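You operate a simulated robot arm through the tools that you are given. There is no shell and no other tool. Be economical: measure what you need, move in short steps, check, and stop when the job is done.

You are at the controls of a simulated robot arm. One attempt, no reset.

TASK
Tighten the trap pot's three nuts evenly, the white nut first.
Fine: all three to the thin mark before any goes to the thick mark.
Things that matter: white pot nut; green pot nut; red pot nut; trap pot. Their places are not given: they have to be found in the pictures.

It is judged by the outcome, as a careful person would: the job done as asked, and still so three seconds after it is handed in. It fails if anything else is knocked over, pushed out of place, dropped, spilled or broken.

THE ROBOT
A 6-joint arm with a two-finger parallel gripper, fixed in place. Base frame: the origin is at the foot of the arm, x ahead of it, y to its left, z up. Units: mm, degrees, N and s.
Its first joint turns from -66.0 to 66.0 degrees. Payload 2.9 kg.
Tool frame: the origin (TCP) lies between the finger pads and is the grasp point; the fingertips stand 30 mm ahead of it; z points along the fingers, y is the line along which they close. Largest opening 110 mm; finger width 20, thickness 10; the body of the gripper, 48 by 112 mm, starts 55 mm behind the TCP.
Orientation is told as [roll, pitch, yaw] about the base's x, y, z axes, in that order, counted from this pose: with the fingers straight down and closing along the base's y, the tool's x points along the base's -x, its y along +y and its z along -z.

THE INTERFACE
- The arm moves only by the tool send_rows. Its argument "plan" is a list of rows, each an object of numbers (a shift or turn left out is 0, a gripper value left out holds the last): "dx", "dy", "dz": the shift along the tool's x, y, z in units of 200 mm (1.0 is 200 mm); "rx", "ry", "rz": the turn, a rotation vector about the tool's x, y, z in units of 60 degrees (1.0 is 60 degrees); "fingers": the finger opening in mm, from 0 to 110. In form: [{"dx": .., "dy": .., "dz": .., "rx": .., "ry": .., "rz": .., "fingers": ..}, ...]. A call has 1 to 12 rows; each row is the pose to reach, as a shift and turn from the pose commanded when the call began, along the tool's axes at that moment. A call with a number of a shift or a turn outside -1 to 1 is refused whole. Each row takes 0.2 s and may step no farther than 50 mm and 8.6 degrees from the row before; otherwise, or with a gripper value out of range, the whole call is refused. A pose out of reach is approached as far as the arm can. The call stops where the force on the tool passes 40 N (or 10 N more than at its start, if that is more) or the arm is blocked; 0.2 s more then pass. The fingers move at their own pace (about 108 mm/s each) and stop on an object; they squeeze with about 37 N. The grip force told is the motor's: it shows also when the fingers shut on nothing. Time passes only in rows, and 0.2 s behind the last, so rows that repeat a pose let the fingers close. The reply holds the time, the measured pose of the TCP, the force on the tool along the base axes, the opening and the grip force, in the units named above and with some noise.
- Cameras (640 x 400 px; columns grow to the right, rows downward): "scene" is fixed at [87.8, 437.3, 1402.6]; the picture's right is [-0.70, -0.72, 0.00], its down [-0.29, 0.28, -0.91] and it looks along [0.66, -0.64, -0.41] (base axes); focal length 356 px, centre (320, 200). "wrist" rides on the gripper at [-36, 0, -57] in the tool frame; the picture's right is [0.00, -1.00, 0.00], its down [0.97, 0.00, -0.24] and it looks along [0.24, 0.00, 0.97] (tool axes); focal length 218 px, centre (320, 200).
- capture(camera): a new picture of that camera. The clock stands still meanwhile.
- measure_at(camera, pixels): for up to 12 pixels [column, row] of the newest picture of that camera ("zoom" is the newest enlarged one), the place [x, y, z] in the base frame of the surface seen there, good to about 2 mm. The clock stands still meanwhile.
- zoom(camera, box): a new picture of the part [left, top, right, bottom] of that camera's present view, enlarged. The clock stands still meanwhile.
- close_job(): hands the job in; it is judged then, once.

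Keep the steps short. Do not move on a guess: measure, check each grasp and each placing, and mend mistakes. In all there are 80 turns and 34 pictures (those below and enlarged ones count). Leave the gripper open and the arm clear of the work at the hand-in unless told otherwise, and finish with a single line.

The tools are called after "Emit:" as name(argument=value, ...) on one line, values as JSON. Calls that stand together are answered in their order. send_rows: Moves the arm, as the interface text tells. Its arguments: {"type":"object","properties":{"plan":{"type":"array"}},"required":["plan"]} The other tools are called the same way: capture (camera) takes a picture; measure_at (camera, pixels) gives the place of the surface under pixels of a picture; zoom (camera, box) takes an enlarged picture of a part of a camera's view; close_job () hands the job in.

At the start:

```text
t: 0.0
tcp_pos: [437.8, 154.9, 1227.5]
orientation: [0.0, -0.2, 0.0]
ft_force: [-0.8, 0.5, -0.5]
gripper_width: 110.1
gripper_force: 0.0
```

scene: 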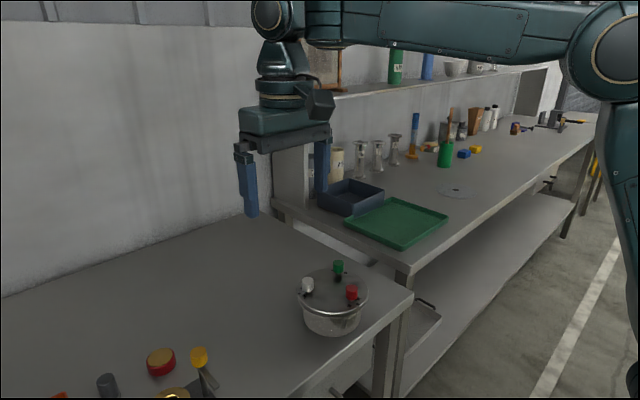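
wrist: 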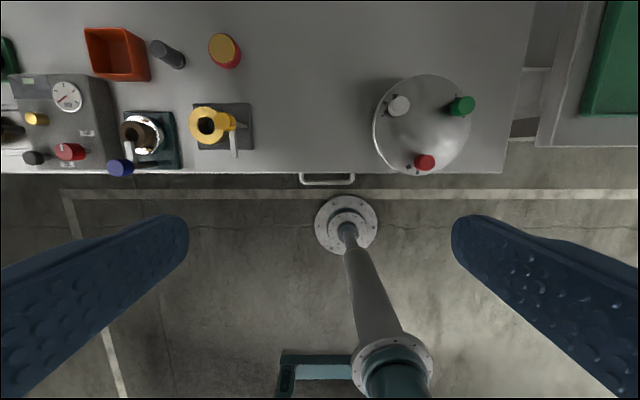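

I see the pot with white, green and red nuts in both pictures. I will enlarge both views and look for the marks.

Emit:
zoom(camera="wrist", box=[360, 60, 488, 180])

Emit:
zoom(camera="scene", box=[280, 245, 392, 345])

```text
3.33 times, centred on (424, 120) of wrist
```

zoom: 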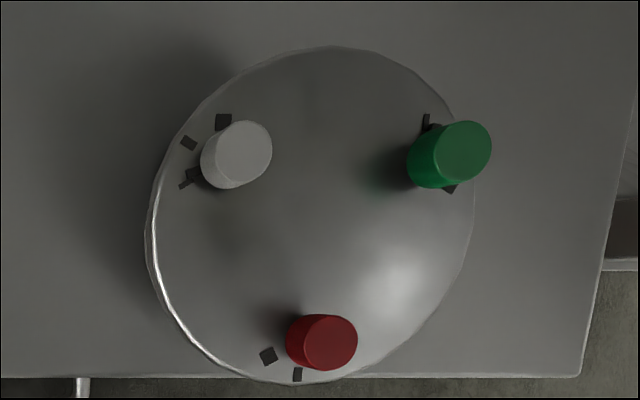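

```text
4.00 times, centred on (336, 295) of scene
```

zoom: 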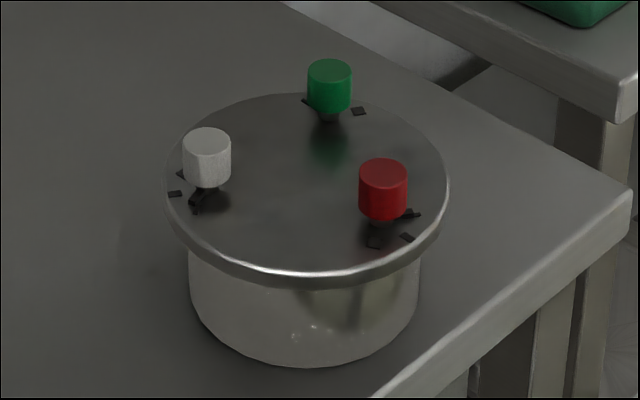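

I'll measure the nut tops, nut bottoms and lid in the enlarged scene picture.

Emit:
measure_at(camera="zoom", pixels=[[207, 140], [330, 70], [383, 172], [207, 170], [330, 98], [383, 205], [300, 180], [310, 255], [175, 194], [358, 111], [407, 238], [376, 240]])

Emit:
measure_at(camera="wrist", pixels=[[399, 106], [462, 105], [425, 162], [424, 125]])

```text
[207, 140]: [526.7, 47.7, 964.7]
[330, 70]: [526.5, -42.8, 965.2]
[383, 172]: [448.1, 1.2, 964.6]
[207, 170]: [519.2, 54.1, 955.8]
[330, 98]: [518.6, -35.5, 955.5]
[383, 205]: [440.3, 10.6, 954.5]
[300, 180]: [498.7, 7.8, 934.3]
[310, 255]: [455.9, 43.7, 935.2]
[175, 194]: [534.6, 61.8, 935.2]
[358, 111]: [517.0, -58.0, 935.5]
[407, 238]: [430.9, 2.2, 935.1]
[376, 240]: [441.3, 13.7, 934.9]
```

```text
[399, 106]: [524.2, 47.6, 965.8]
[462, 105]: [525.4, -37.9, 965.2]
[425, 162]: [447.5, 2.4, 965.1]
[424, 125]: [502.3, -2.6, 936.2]
```

The lid is at z≈935 and the nut tops at ≈965. I'll move above the pot in steps to read the marks from closer.

Emit:
send_rows(plan=[{"dx": -0.04, "dy": -0.15, "dz": 0.13, "fingers": 60}, {"dx": -0.08, "dy": -0.3, "dz": 0.26}, {"dx": -0.12, "dy": -0.45, "dz": 0.39}, {"dx": -0.16, "dy": -0.6, "dz": 0.52}, {"dx": -0.2, "dy": -0.75, "dz": 0.65}, {"dx": -0.2, "dy": -0.75, "dz": 0.65}])

Emit:
capture(camera="wrist")

```text
t: 1.4
tcp_pos: [475.9, 7.3, 1098.6]
orientation: [0.0, 0.0, 0.1]
ft_force: [-0.7, 0.1, 0.6]
gripper_width: 60.0
gripper_force: 0.1
```

```text
29 pictures are left
```

wrist: 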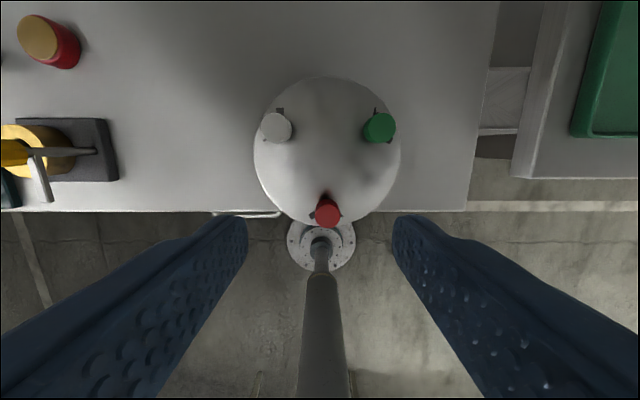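

The pot is centred at (327,150). I'll enlarge it.

Emit:
zoom(camera="wrist", box=[247, 90, 327, 140])

Emit:
zoom(camera="wrist", box=[330, 90, 410, 140])

Emit:
zoom(camera="wrist", box=[287, 182, 367, 232])

```text
8.00 times, centred on (287, 115) of wrist
```

zoom: 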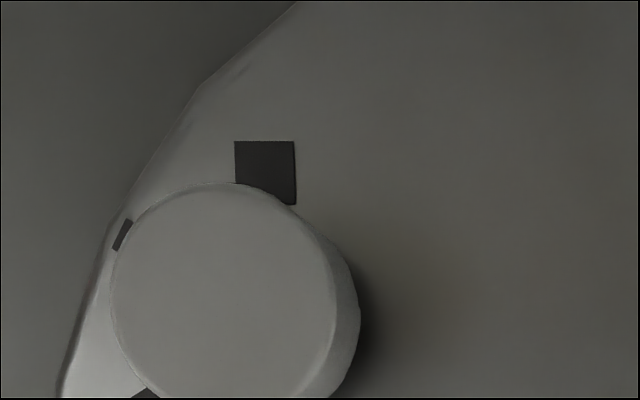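

```text
8.00 times, centred on (370, 115) of wrist
```

zoom: 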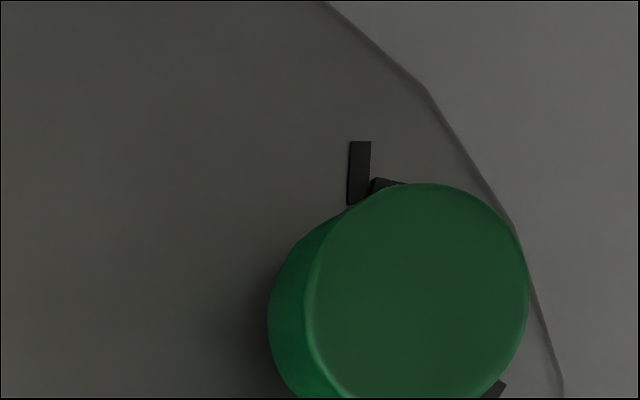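

```text
8.00 times, centred on (327, 207) of wrist
```

zoom: 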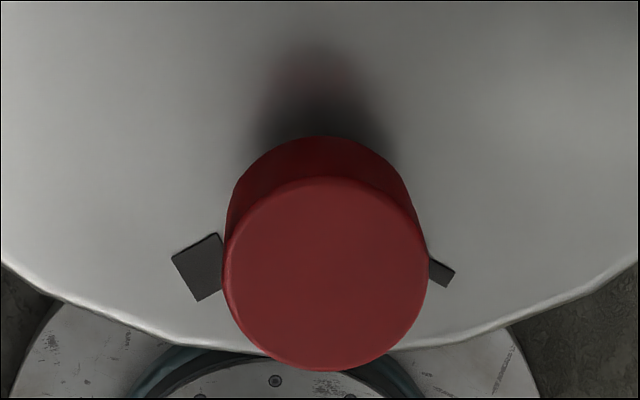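

The marks come in different widths and each nut has a pointer below it. I'll enlarge each nut in the scene view too.

Emit:
zoom(camera="scene", box=[316, 270, 396, 320])

Emit:
zoom(camera="scene", box=[288, 255, 368, 305])

```text
8.00 times, centred on (356, 295) of scene
```

zoom: 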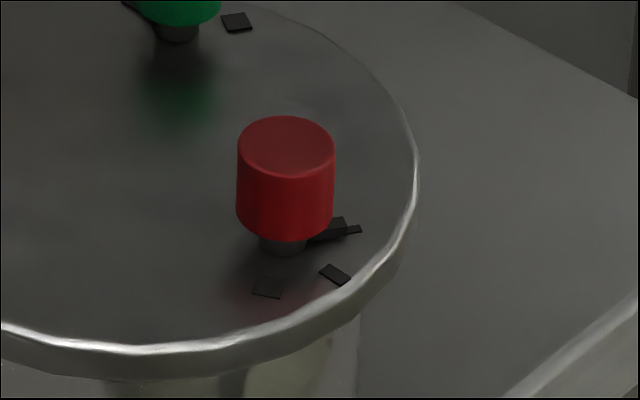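

```text
8.00 times, centred on (328, 280) of scene
```

zoom: 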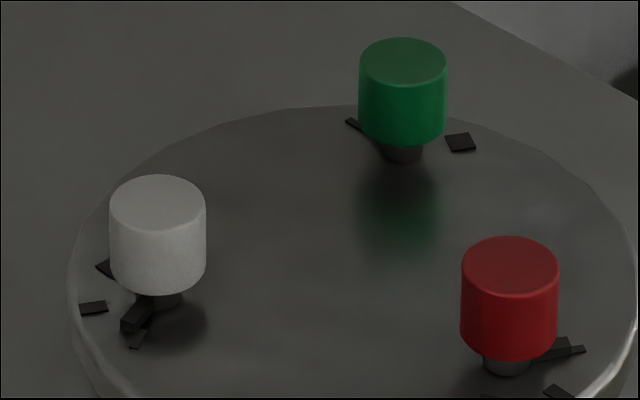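

Each nut's pointer seems to sit over a narrow line, followed clockwise by a middle mark and a wide one. I'll measure the marks and pointers in the newest zoom.

Emit:
measure_at(camera="zoom", pixels=[[135, 345], [130, 313], [140, 320], [93, 308], [80, 310], [104, 268], [352, 122], [461, 142], [580, 350], [562, 346], [560, 391], [160, 298]])

Emit:
measure_at(camera="wrist", pixels=[[279, 111], [277, 127], [375, 110], [379, 127], [327, 213], [312, 215], [342, 216], [262, 119], [394, 140], [327, 150]])

```text
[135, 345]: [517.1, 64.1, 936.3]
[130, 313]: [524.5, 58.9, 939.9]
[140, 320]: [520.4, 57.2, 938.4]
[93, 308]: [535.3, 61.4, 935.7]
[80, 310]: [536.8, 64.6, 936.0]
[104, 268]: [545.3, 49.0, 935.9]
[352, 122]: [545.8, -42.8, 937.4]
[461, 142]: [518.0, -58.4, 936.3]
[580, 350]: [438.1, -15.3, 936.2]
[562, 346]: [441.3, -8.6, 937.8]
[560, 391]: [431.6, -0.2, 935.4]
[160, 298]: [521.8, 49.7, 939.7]
```

```text
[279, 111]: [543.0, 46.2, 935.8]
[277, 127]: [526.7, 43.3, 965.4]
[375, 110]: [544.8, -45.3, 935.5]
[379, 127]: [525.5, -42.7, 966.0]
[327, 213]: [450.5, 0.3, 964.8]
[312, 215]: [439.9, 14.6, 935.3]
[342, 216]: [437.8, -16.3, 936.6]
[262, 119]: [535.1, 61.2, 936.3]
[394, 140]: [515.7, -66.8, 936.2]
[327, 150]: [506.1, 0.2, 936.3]
```

The marks lie about 60° apart. For white they are at about 120° (narrow start line), 60° (thin) and 0° (thick), and tightening is clockwise. The nut axes are near white (526,45), green (526,-45) and red (448,0). I'll hover over white with yaw +30.

Emit:
send_rows(plan=[{"dx": -0.0626, "dy": 0.0471, "dz": 0.1045, "rz": -0.125, "fingers": 50}, {"dx": -0.1252, "dy": 0.0942, "dz": 0.209, "rz": -0.25}, {"dx": -0.1879, "dy": 0.1414, "dz": 0.3135, "rz": -0.375}, {"dx": -0.2505, "dy": 0.1885, "dz": 0.418, "rz": -0.5}, {"dx": -0.2505, "dy": 0.1885, "dz": 0.418, "rz": -0.5}])

Emit:
capture(camera="wrist")

Emit:
zoom(camera="scene", box=[268, 240, 396, 320])

```text
t: 2.6
tcp_pos: [526.7, 43.5, 1015.0]
orientation: [0.0, 0.0, 30.1]
ft_force: [1.1, 0.8, -0.6]
gripper_width: 50.1
gripper_force: 0.0
```

```text
23 pictures are left
```

wrist: 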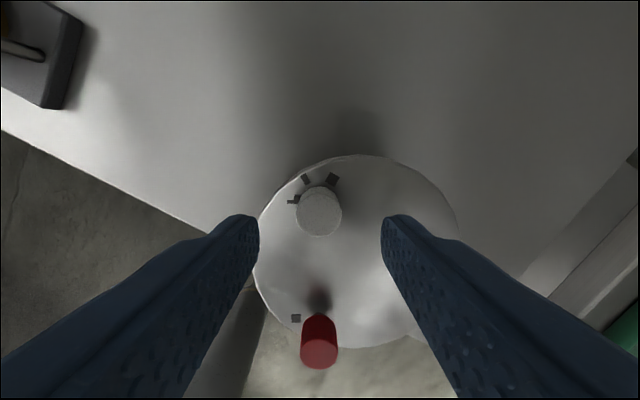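

```text
5.00 times, centred on (332, 280) of scene
```

zoom: 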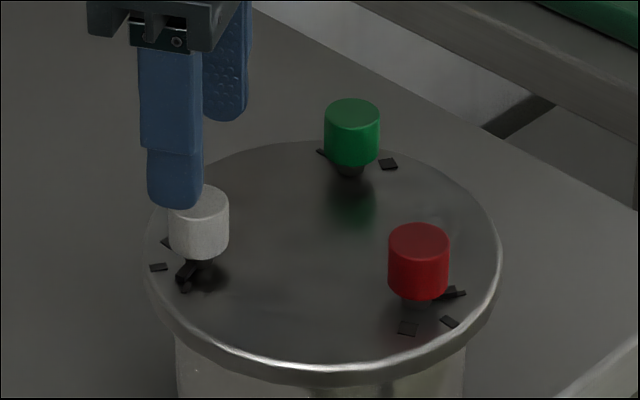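

The nut sits at column 319, so it is centred along the closing axis. I'll enlarge and measure it.

Emit:
zoom(camera="wrist", box=[272, 160, 368, 220])

Emit:
measure_at(camera="wrist", pixels=[[320, 214], [302, 214], [338, 214], [320, 196], [320, 232], [306, 179], [333, 179], [292, 201]])

```text
6.67 times, centred on (320, 190) of wrist
```

zoom: 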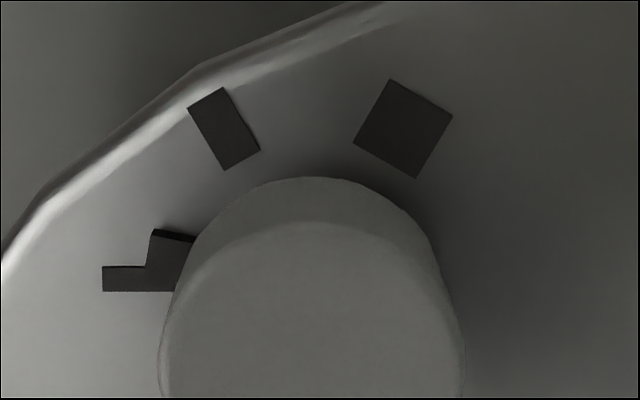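

```text
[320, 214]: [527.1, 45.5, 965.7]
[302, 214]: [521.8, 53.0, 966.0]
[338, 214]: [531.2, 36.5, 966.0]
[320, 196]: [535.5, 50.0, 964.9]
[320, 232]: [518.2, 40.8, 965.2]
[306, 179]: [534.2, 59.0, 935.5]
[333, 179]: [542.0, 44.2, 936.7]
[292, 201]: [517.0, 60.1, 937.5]
```

The marks are clear in this view: a narrow start line at left, a thin mark, then the thick mark. The pointer stands about 11° past the narrow line, so the thin mark is about 48° further clockwise. I'll descend to z≈976, with the tips 11 mm above the lid, and close on the nut.

Emit:
send_rows(plan=[{"dx": -0.003, "dy": 0.004, "dz": 0.1}, {"dx": -0.003, "dy": 0.004, "dz": 0.195}, {"dx": -0.003, "dy": 0.004, "dz": 0.195, "fingers": 18}, {"dx": -0.003, "dy": 0.004, "dz": 0.195}, {"dx": -0.003, "dy": 0.004, "dz": 0.195}])

```text
t: 3.8
tcp_pos: [526.4, 45.5, 975.5]
orientation: [0.1, 0.0, 30.1]
ft_force: [-6.0, 9.9, 2.5]
gripper_width: 22.8
gripper_force: 45.1
```

The nut is gripped at 22.8 mm, with about 11 N of side force along the closing axis. I'll nudge 0.6 mm to relax it before turning.

Emit:
send_rows(plan=[{"dy": 0.003}, {"dy": 0.003}])

```text
t: 4.4
tcp_pos: [525.7, 44.4, 976.1]
orientation: [0.0, 0.0, 30.0]
ft_force: [-0.1, 12.0, 0.4]
gripper_width: 22.9
gripper_force: 45.1
```

The side force is about the same and small. Now I'll turn white clockwise by 48°.

Emit:
send_rows(plan=[{"rz": 0.1}, {"rz": 0.2}, {"rz": 0.3}, {"rz": 0.4}, {"rz": 0.5}, {"rz": 0.6}, {"rz": 0.7}, {"rz": 0.8}, {"rz": 0.8}])

Emit:
zoom(camera="wrist", box=[240, 140, 400, 240])

```text
t: 6.4
tcp_pos: [525.9, 45.5, 975.2]
orientation: [0.1, -0.2, -18.3]
ft_force: [1.6, 0.8, 8.7]
gripper_width: 23.0
gripper_force: 45.0
```

```text
4.00 times, centred on (320, 190) of wrist
```

zoom: 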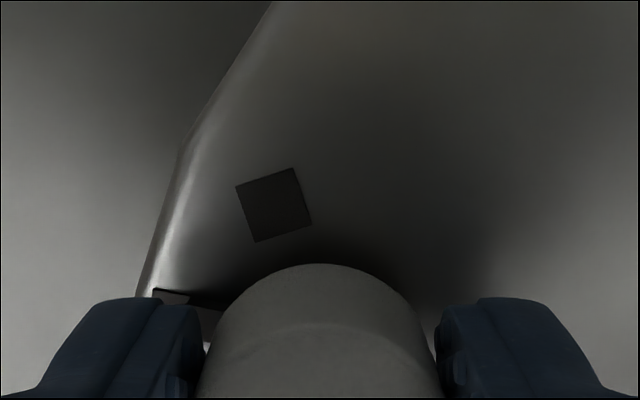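

The arm turned 48°. I'll open, rise 40 mm and check the pointer against the thin mark.

Emit:
send_rows(plan=[{"fingers": 50}, {"fingers": 50}, {"dz": -0.1}, {"dz": -0.2}, {"dz": -0.2}])

Emit:
zoom(camera="wrist", box=[272, 160, 368, 220])

```text
t: 7.6
tcp_pos: [526.4, 44.0, 1014.0]
orientation: [-0.2, 0.1, -17.9]
ft_force: [0.0, 0.2, 1.1]
gripper_width: 50.2
gripper_force: 0.2
```

```text
6.67 times, centred on (320, 190) of wrist
```

zoom: 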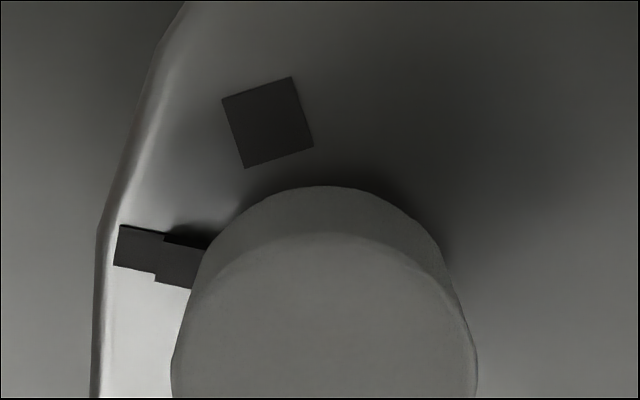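

Allowing for its height, the pointer lies on the thin mark, so white is done to thin. Next I'll move over green at (526,-45).

Emit:
send_rows(plan=[{"dx": -0.046, "dy": -0.141}, {"dx": -0.092, "dy": -0.282}, {"dx": -0.1375, "dy": -0.423}, {"dx": -0.1375, "dy": -0.423}])

Emit:
zoom(camera="wrist", box=[256, 150, 384, 230])

```text
t: 8.6
tcp_pos: [525.6, -44.8, 1013.8]
orientation: [-0.1, 0.0, -17.9]
ft_force: [0.2, 0.0, -0.9]
gripper_width: 50.0
gripper_force: 0.1
```

```text
5.00 times, centred on (320, 190) of wrist
```

zoom: 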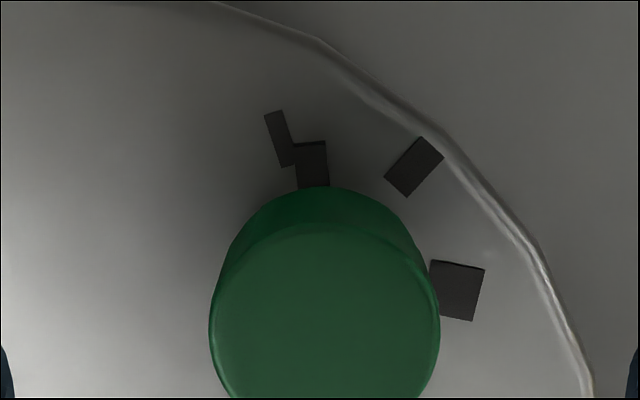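

Green's pointer is at about -13° and its thin mark at -60°, so it needs about 47° clockwise. I'll descend, grip and turn.

Emit:
send_rows(plan=[{"dy": -0.002, "dz": 0.1}, {"dy": -0.002, "dz": 0.19}, {"dy": -0.002, "dz": 0.19, "fingers": 18}, {"dy": -0.002, "dz": 0.19}, {"dy": -0.002, "dz": 0.19}])

Emit:
send_rows(plan=[{"rz": 0.1}, {"rz": 0.2}, {"rz": 0.3}, {"rz": 0.4}, {"rz": 0.5}, {"rz": 0.6}, {"rz": 0.7}, {"rz": 0.78}, {"rz": 0.78}])

Emit:
send_rows(plan=[{"fingers": 50}, {"fingers": 50}, {"dz": -0.1}, {"dz": -0.2}, {"dz": -0.2}])

Emit:
zoom(camera="wrist", box=[256, 150, 384, 230])

```text
t: 9.8
tcp_pos: [526.1, -45.2, 976.0]
orientation: [0.0, 0.1, -18.1]
ft_force: [-3.7, -7.2, 1.0]
gripper_width: 23.2
gripper_force: 44.4
```

```text
t: 11.8
tcp_pos: [525.4, -45.4, 976.0]
orientation: [-0.1, 0.1, -64.8]
ft_force: [4.3, -14.2, -24.7]
gripper_width: 23.2
gripper_force: 44.3
```

```text
t: 13.0
tcp_pos: [524.7, -46.4, 1018.5]
orientation: [-0.1, 0.0, -64.6]
ft_force: [1.1, 0.3, 0.3]
gripper_width: 49.9
gripper_force: 0.0
```

```text
5.00 times, centred on (320, 190) of wrist
```

zoom: 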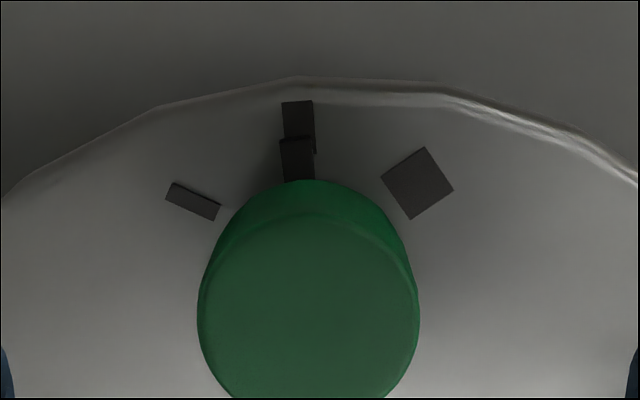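

Green's pointer is on its thin mark. Next is red. Its marks lie on its -x side, so I'll hover with the camera on that side (TCP near (400,0)) to read them.

Emit:
send_rows(plan=[{"dx": 0.0595, "dy": -0.058, "dz": -0.0575, "rz": -0.125}, {"dx": 0.119, "dy": -0.116, "dz": -0.0575, "rz": -0.25}, {"dx": 0.1785, "dy": -0.174, "dz": -0.0575, "rz": -0.375}, {"dx": 0.238, "dy": -0.232, "dz": -0.0575, "rz": -0.5}, {"dx": 0.2975, "dy": -0.29, "dz": -0.0575, "rz": -0.625}, {"dx": 0.357, "dy": -0.348, "dz": -0.0575, "rz": -0.75}, {"dx": 0.4165, "dy": -0.406, "dz": -0.0575, "rz": -0.875}, {"dx": 0.476, "dy": -0.4645, "dz": -0.0575, "rz": -1.0}, {"dx": 0.476, "dy": -0.4645, "dz": -0.0575, "rz": -1.0}])

Emit:
zoom(camera="wrist", box=[256, 90, 384, 170])

```text
t: 15.0
tcp_pos: [400.5, 2.2, 1029.4]
orientation: [-0.1, 0.0, -4.6]
ft_force: [-1.2, -0.7, -0.9]
gripper_width: 50.2
gripper_force: 0.2
```

```text
5.00 times, centred on (320, 130) of wrist
```

zoom: 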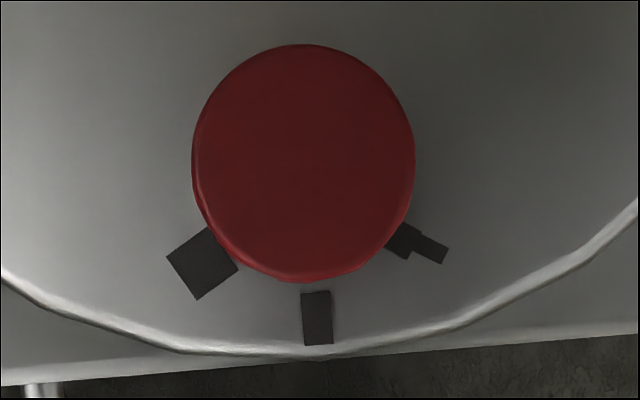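

Red's pointer is just past the narrow line. I'll enlarge further to get its angle.

Emit:
zoom(camera="wrist", box=[312, 130, 352, 155])

```text
16.00 times, centred on (332, 142) of wrist
```

zoom: 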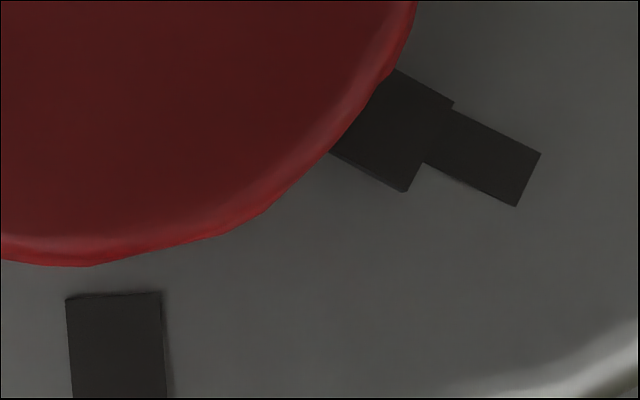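

Red's pointer is about 3° past its narrow line, so it needs about 57°. I'll measure the centre of its top face.

Emit:
measure_at(camera="wrist", pixels=[[317, 121], [317, 100], [317, 143], [297, 121], [337, 121]])

```text
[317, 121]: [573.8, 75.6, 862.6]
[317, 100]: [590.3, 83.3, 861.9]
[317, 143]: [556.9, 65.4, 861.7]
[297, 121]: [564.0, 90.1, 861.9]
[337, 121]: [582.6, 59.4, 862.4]
```

The nut centre works out 48.8 mm ahead and 1.8 mm to the left of the tool. I'll move above it, descend to z≈976 and grip.

Emit:
send_rows(plan=[{"dx": -0.122, "dy": 0.005}, {"dx": -0.244, "dy": 0.009}, {"dx": -0.244, "dy": 0.009}, {"dx": -0.244, "dy": 0.009, "dz": 0.13}, {"dx": -0.244, "dy": 0.009, "dz": 0.267}, {"dx": -0.244, "dy": 0.009, "dz": 0.267, "fingers": 18}, {"dx": -0.244, "dy": 0.009, "dz": 0.267}, {"dx": -0.244, "dy": 0.009, "dz": 0.267}])

```text
t: 16.8
tcp_pos: [448.8, -0.2, 973.6]
orientation: [0.0, 0.1, -4.8]
ft_force: [1.4, 1.2, -1.6]
gripper_width: 23.6
gripper_force: 45.2
```

Red is gripped well, with almost no side force. I'll turn it 57° clockwise, release, rise and move back to the viewing spot.

Emit:
send_rows(plan=[{"rz": 0.12}, {"rz": 0.24}, {"rz": 0.36}, {"rz": 0.48}, {"rz": 0.6}, {"rz": 0.72}, {"rz": 0.84}, {"rz": 0.95}, {"rz": 0.95}])

Emit:
send_rows(plan=[{"fingers": 50}, {"fingers": 50}, {"dz": -0.13}, {"dz": -0.27}, {"dz": -0.27}])

Emit:
zoom(camera="scene", box=[280, 250, 392, 320])

```text
t: 18.8
tcp_pos: [447.8, 0.1, 974.2]
orientation: [-0.4, 0.2, -62.1]
ft_force: [-11.0, -14.0, -25.0]
gripper_width: 23.5
gripper_force: 45.1
```

```text
t: 20.0
tcp_pos: [450.6, -0.0, 1029.4]
orientation: [0.0, 0.0, -61.8]
ft_force: [-1.1, 0.5, 0.3]
gripper_width: 50.0
gripper_force: 0.0
```

```text
5.71 times, centred on (336, 285) of scene
```

zoom: 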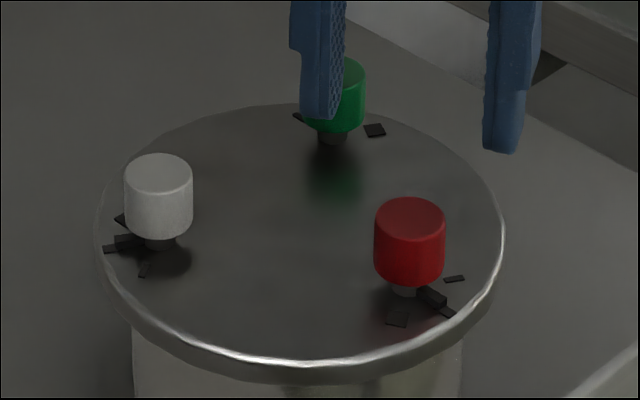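

Red looks close to its thin mark. I'll go back to the viewing spot, unwinding the wrist, to verify it.

Emit:
send_rows(plan=[{"dx": 0.0144, "dy": -0.027, "rz": -0.125}, {"dx": 0.0288, "dy": -0.054, "rz": -0.25}, {"dx": 0.0431, "dy": -0.081, "rz": -0.375}, {"dx": 0.0575, "dy": -0.108, "rz": -0.5}, {"dx": 0.0719, "dy": -0.135, "rz": -0.625}, {"dx": 0.0863, "dy": -0.162, "rz": -0.75}, {"dx": 0.1, "dy": -0.189, "rz": -0.875}, {"dx": 0.115, "dy": -0.216, "rz": -1.0}, {"dx": 0.115, "dy": -0.216, "rz": -1.0}])

Emit:
zoom(camera="wrist", box=[256, 90, 384, 170])

```text
t: 22.0
tcp_pos: [400.8, -0.2, 1028.7]
orientation: [0.0, 0.0, -1.7]
ft_force: [0.0, -0.4, -0.4]
gripper_width: 49.8
gripper_force: 0.1
```

```text
5.00 times, centred on (320, 130) of wrist
```

zoom: 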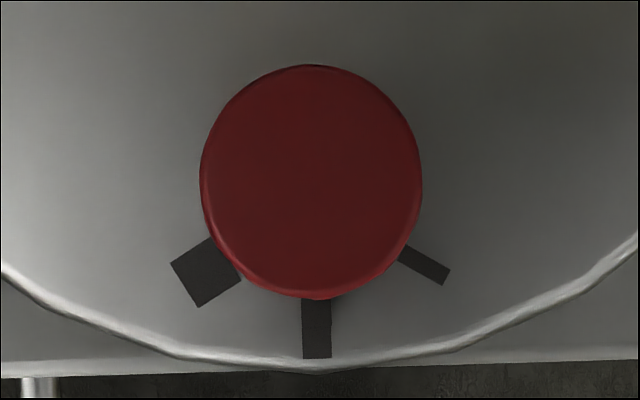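

Red's pointer merges with the thin mark, so all three nuts are at thin. Now the thick round, white first. I'll hover over white with yaw +30.

Emit:
send_rows(plan=[{"dx": -0.1242, "dy": 0.0489, "rz": -0.106}, {"dx": -0.2484, "dy": 0.0978, "rz": -0.212}, {"dx": -0.3726, "dy": 0.1467, "rz": -0.318}, {"dx": -0.4968, "dy": 0.1956, "rz": -0.424}, {"dx": -0.621, "dy": 0.2445, "dz": 0.07, "rz": -0.53}, {"dx": -0.621, "dy": 0.2445, "dz": 0.07, "rz": -0.53}])

Emit:
zoom(camera="wrist", box=[256, 150, 384, 230])

```text
t: 23.4
tcp_pos: [528.1, 44.5, 1015.0]
orientation: [0.0, 0.0, 30.0]
ft_force: [0.1, 0.2, 0.6]
gripper_width: 50.1
gripper_force: 0.0
```

```text
5.00 times, centred on (320, 190) of wrist
```

zoom: 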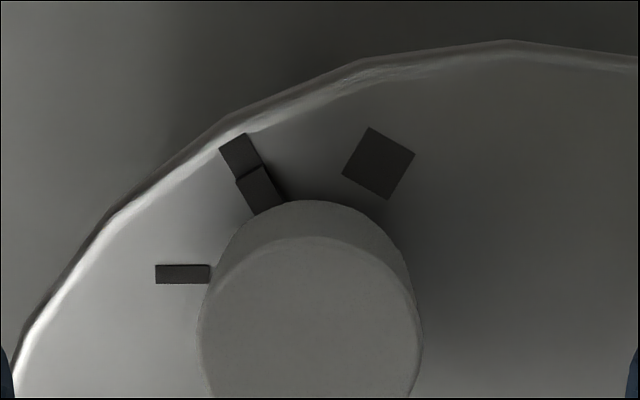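

White's pointer is on its thin mark, and the nut sits 1 mm to the left. I'll descend, grip, turn 60° and check.

Emit:
send_rows(plan=[{"dy": 0.005, "dz": 0.1}, {"dy": 0.005, "dz": 0.195}, {"dy": 0.005, "dz": 0.195, "fingers": 18}, {"dy": 0.005, "dz": 0.195}, {"dy": 0.005, "dz": 0.195}])

Emit:
send_rows(plan=[{"rz": 0.125}, {"rz": 0.25}, {"rz": 0.375}, {"rz": 0.5}, {"rz": 0.625}, {"rz": 0.75}, {"rz": 0.875}, {"rz": 1.0}, {"rz": 1.0}])

Emit:
send_rows(plan=[{"fingers": 50}, {"fingers": 50}, {"dz": -0.1}, {"dz": -0.2}, {"dz": -0.2}])

Emit:
zoom(camera="wrist", box=[256, 150, 384, 230])

```text
t: 24.6
tcp_pos: [526.1, 44.8, 975.6]
orientation: [-0.1, 0.0, 30.0]
ft_force: [-4.3, 6.6, 2.0]
gripper_width: 23.4
gripper_force: 45.0
```

```text
t: 26.6
tcp_pos: [525.7, 44.0, 975.7]
orientation: [-0.1, 0.1, -30.1]
ft_force: [0.3, -9.5, -14.0]
gripper_width: 23.2
gripper_force: 45.0
```

```text
t: 27.8
tcp_pos: [526.3, 46.1, 1016.4]
orientation: [0.1, 0.0, -30.0]
ft_force: [-0.3, -0.3, 0.0]
gripper_width: 50.3
gripper_force: 0.1
```

```text
5.00 times, centred on (320, 190) of wrist
```

zoom: 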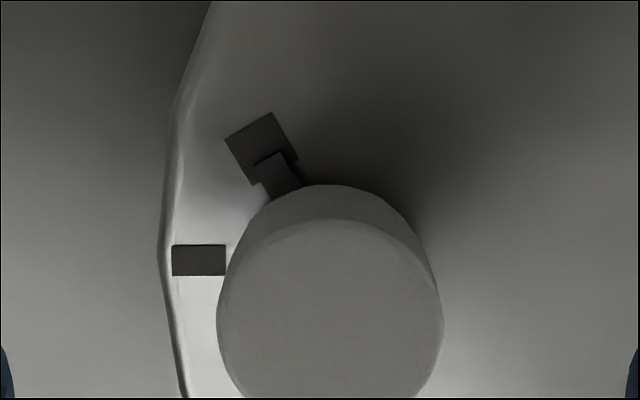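

White's pointer is on its thick mark. Green is next: I'll hover there at yaw 0.

Emit:
send_rows(plan=[{"dx": -0.0569, "dy": -0.0985, "rz": -0.125}, {"dx": -0.1138, "dy": -0.197, "rz": -0.25}, {"dx": -0.1706, "dy": -0.2955, "rz": -0.375}, {"dx": -0.2275, "dy": -0.394, "rz": -0.5}, {"dx": -0.2275, "dy": -0.394, "rz": -0.5}])

Emit:
zoom(camera="wrist", box=[256, 150, 384, 230])

```text
t: 29.0
tcp_pos: [526.8, -45.3, 1016.6]
orientation: [0.0, 0.0, 0.0]
ft_force: [0.0, 0.5, 0.5]
gripper_width: 50.1
gripper_force: 0.0
```

```text
5.00 times, centred on (320, 190) of wrist
```

zoom: 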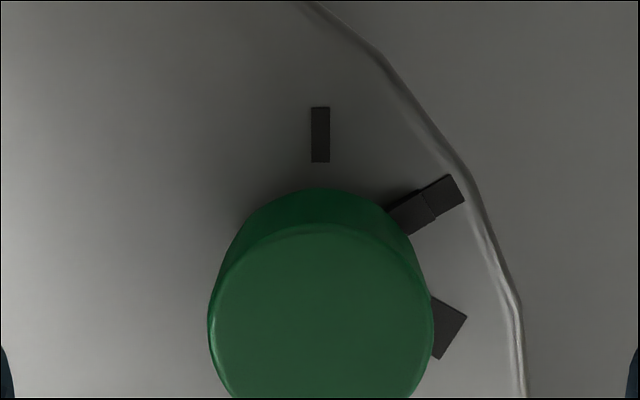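

Green is centred at column 320 with its pointer on thin. I'll descend, grip, turn 60° and release.

Emit:
send_rows(plan=[{"dz": 0.1}, {"dz": 0.2}, {"dz": 0.2, "fingers": 18}, {"dz": 0.2}, {"dz": 0.2}])

Emit:
send_rows(plan=[{"rz": 0.125}, {"rz": 0.25}, {"rz": 0.375}, {"rz": 0.5}, {"rz": 0.625}, {"rz": 0.75}, {"rz": 0.875}, {"rz": 1.0}, {"rz": 1.0}])

Emit:
send_rows(plan=[{"fingers": 50}, {"fingers": 50}, {"dz": -0.1}, {"dz": -0.2}, {"dz": -0.2}])

Emit:
zoom(camera="wrist", box=[256, 150, 384, 230])

```text
t: 30.2
tcp_pos: [527.4, -45.5, 976.0]
orientation: [0.1, -0.1, 0.0]
ft_force: [-0.8, 7.3, 2.7]
gripper_width: 23.3
gripper_force: 45.1
```

```text
t: 32.2
tcp_pos: [525.8, -47.3, 975.9]
orientation: [0.0, -0.1, -60.3]
ft_force: [0.2, -8.8, 15.2]
gripper_width: 23.6
gripper_force: 44.8
```

```text
t: 33.4
tcp_pos: [525.9, -46.2, 1015.4]
orientation: [-0.1, 0.0, -60.0]
ft_force: [0.8, -0.3, -0.4]
gripper_width: 50.1
gripper_force: 0.0
```

```text
5.00 times, centred on (320, 190) of wrist
```

zoom: 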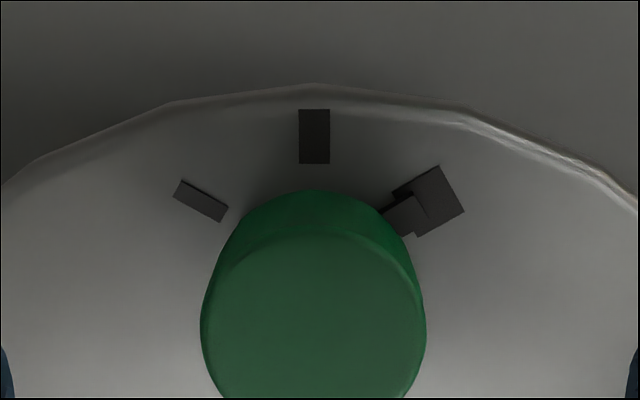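

Green is on its thick mark. Red is last: I'll go above (448.5,0) at yaw 0.

Emit:
send_rows(plan=[{"dx": 0.0492, "dy": -0.0277, "dz": -0.05, "rz": -0.125}, {"dx": 0.0984, "dy": -0.0554, "dz": -0.05, "rz": -0.25}, {"dx": 0.1476, "dy": -0.0831, "dz": -0.05, "rz": -0.375}, {"dx": 0.1968, "dy": -0.1108, "dz": -0.05, "rz": -0.5}, {"dx": 0.246, "dy": -0.1384, "dz": -0.05, "rz": -0.625}, {"dx": 0.2951, "dy": -0.1661, "dz": -0.05, "rz": -0.75}, {"dx": 0.3443, "dy": -0.1938, "dz": -0.05, "rz": -0.875}, {"dx": 0.3935, "dy": -0.2215, "dz": -0.05, "rz": -1.0}, {"dx": 0.3935, "dy": -0.2215, "dz": 0.0, "rz": -1.0}, {"dx": 0.3935, "dy": -0.2215, "dz": 0.0, "rz": -1.0}])

Emit:
capture(camera="wrist")

Emit:
measure_at(camera="wrist", pixels=[[320, 214], [320, 200], [320, 228]])

```text
t: 35.6
tcp_pos: [448.4, 1.0, 1016.3]
orientation: [-0.1, 0.0, -0.1]
ft_force: [-0.5, -0.5, -0.8]
gripper_width: 50.1
gripper_force: 0.0
```

```text
8 pictures are left
```

wrist: 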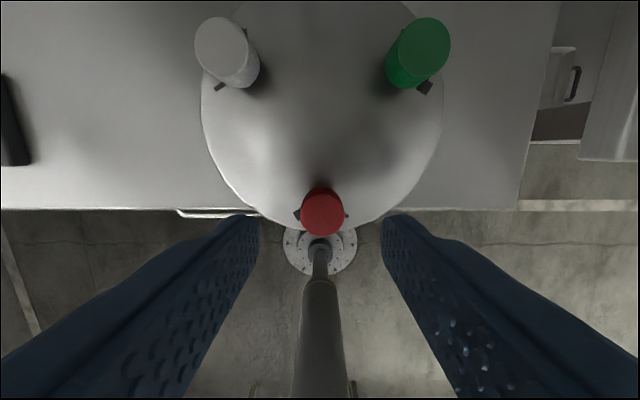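

```text
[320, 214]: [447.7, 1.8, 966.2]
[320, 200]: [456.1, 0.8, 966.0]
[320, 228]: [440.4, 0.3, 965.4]
```

Red is centred within about 1 mm. I'll descend, grip, turn 60° and release.

Emit:
send_rows(plan=[{"dy": -0.004, "dz": 0.1}, {"dy": -0.004, "dz": 0.2}, {"dy": -0.004, "dz": 0.2, "fingers": 18}, {"dy": -0.004, "dz": 0.2}, {"dy": -0.004, "dz": 0.2}])

Emit:
send_rows(plan=[{"rz": 0.125}, {"rz": 0.25}, {"rz": 0.375}, {"rz": 0.5}, {"rz": 0.625}, {"rz": 0.75}, {"rz": 0.875}, {"rz": 1.0}, {"rz": 1.0}])

Emit:
send_rows(plan=[{"fingers": 50}, {"fingers": 50}, {"dz": -0.13}, {"dz": -0.27}, {"dz": -0.27}])

Emit:
send_rows(plan=[{"dx": 0.0144, "dy": -0.027, "rz": -0.125}, {"dx": 0.0288, "dy": -0.054, "rz": -0.25}, {"dx": 0.0431, "dy": -0.081, "rz": -0.375}, {"dx": 0.0575, "dy": -0.108, "rz": -0.5}, {"dx": 0.0719, "dy": -0.135, "rz": -0.625}, {"dx": 0.0863, "dy": -0.162, "rz": -0.75}, {"dx": 0.1, "dy": -0.189, "rz": -0.875}, {"dx": 0.115, "dy": -0.216, "rz": -1.0}, {"dx": 0.115, "dy": -0.216, "rz": -1.0}])

Emit:
zoom(camera="wrist", box=[256, 90, 384, 170])

```text
t: 36.8
tcp_pos: [450.1, 0.2, 977.2]
orientation: [0.0, 0.0, -0.1]
ft_force: [0.0, -3.1, -0.7]
gripper_width: 23.8
gripper_force: 45.4
```

```text
t: 38.8
tcp_pos: [449.7, -2.0, 976.1]
orientation: [-0.2, 0.0, -60.3]
ft_force: [3.7, -19.2, -19.0]
gripper_width: 23.3
gripper_force: 45.6
```

```text
t: 40.0
tcp_pos: [448.1, -0.3, 1030.9]
orientation: [-0.1, -0.1, -60.1]
ft_force: [0.1, 0.8, -0.6]
gripper_width: 50.0
gripper_force: 0.1
```

```text
t: 42.0
tcp_pos: [399.4, -1.4, 1030.8]
orientation: [-0.1, 0.0, 0.1]
ft_force: [-0.2, -0.2, 0.7]
gripper_width: 50.2
gripper_force: 0.1
```

```text
5.00 times, centred on (320, 130) of wrist
```

zoom: 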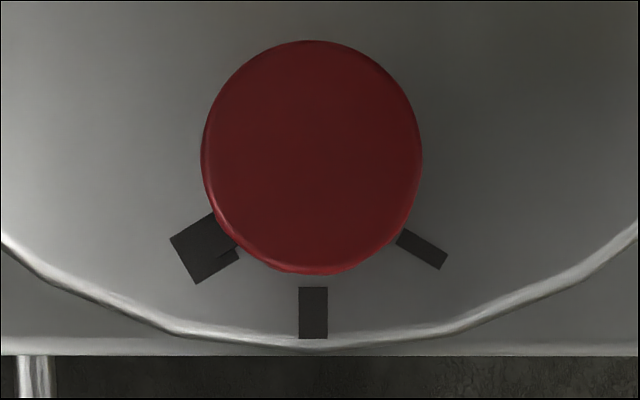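

Red's pointer seems to poke out at the lower edge of the thick mark. I'll take a closer look.

Emit:
zoom(camera="wrist", box=[284, 126, 324, 151])

Emit:
zoom(camera="scene", box=[280, 250, 392, 320])

```text
16.00 times, centred on (304, 138) of wrist
```

zoom: 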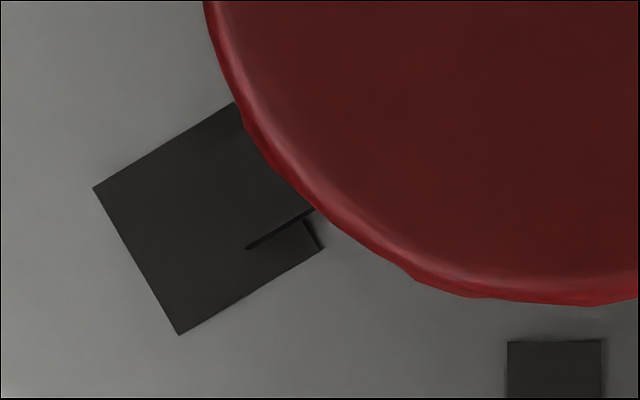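

```text
5.71 times, centred on (336, 285) of scene
```

zoom: 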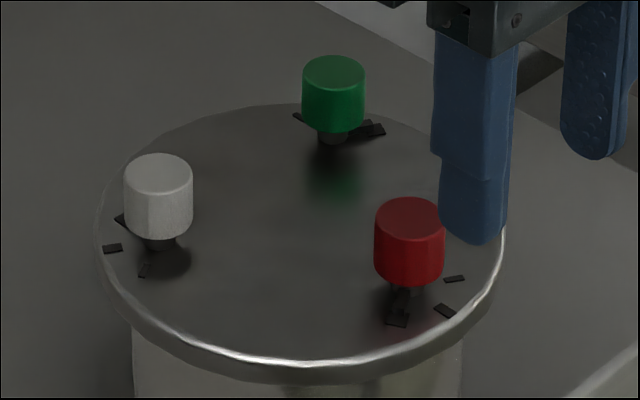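

Red's pointer is centred on its thick mark, and the scene view shows the pot in place. I'll raise the arm clear with the gripper open.

Emit:
send_rows(plan=[{"dz": -0.2}, {"dz": -0.4}, {"dz": -0.6}, {"dz": -0.8, "fingers": 110}, {"dz": -0.8}, {"dz": -0.8}])

Emit:
zoom(camera="scene", box=[280, 250, 392, 320])

```text
t: 43.4
tcp_pos: [399.3, -1.1, 1192.6]
orientation: [0.0, 0.0, 0.1]
ft_force: [0.2, -0.2, -0.2]
gripper_width: 110.0
gripper_force: 0.0
```

```text
5.71 times, centred on (336, 285) of scene
```

zoom: 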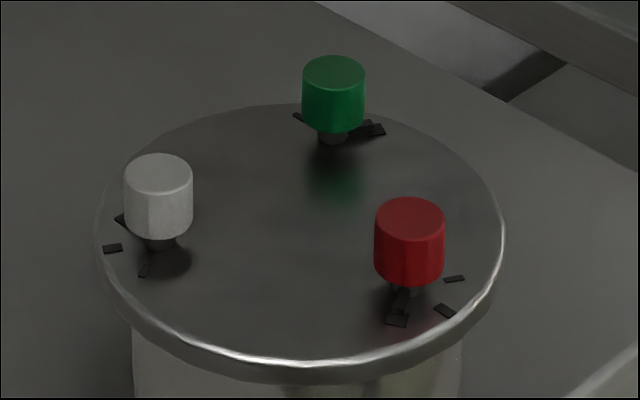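

All three pointers are on their thick marks, and the arm is clear with the gripper open. I'm handing in.

Emit:
close_job()

```text
The job is handed in.
```

All three pot nuts were turned to the thin mark (white, green, red), then to the thick mark in the same order, and the pot stayed in place.
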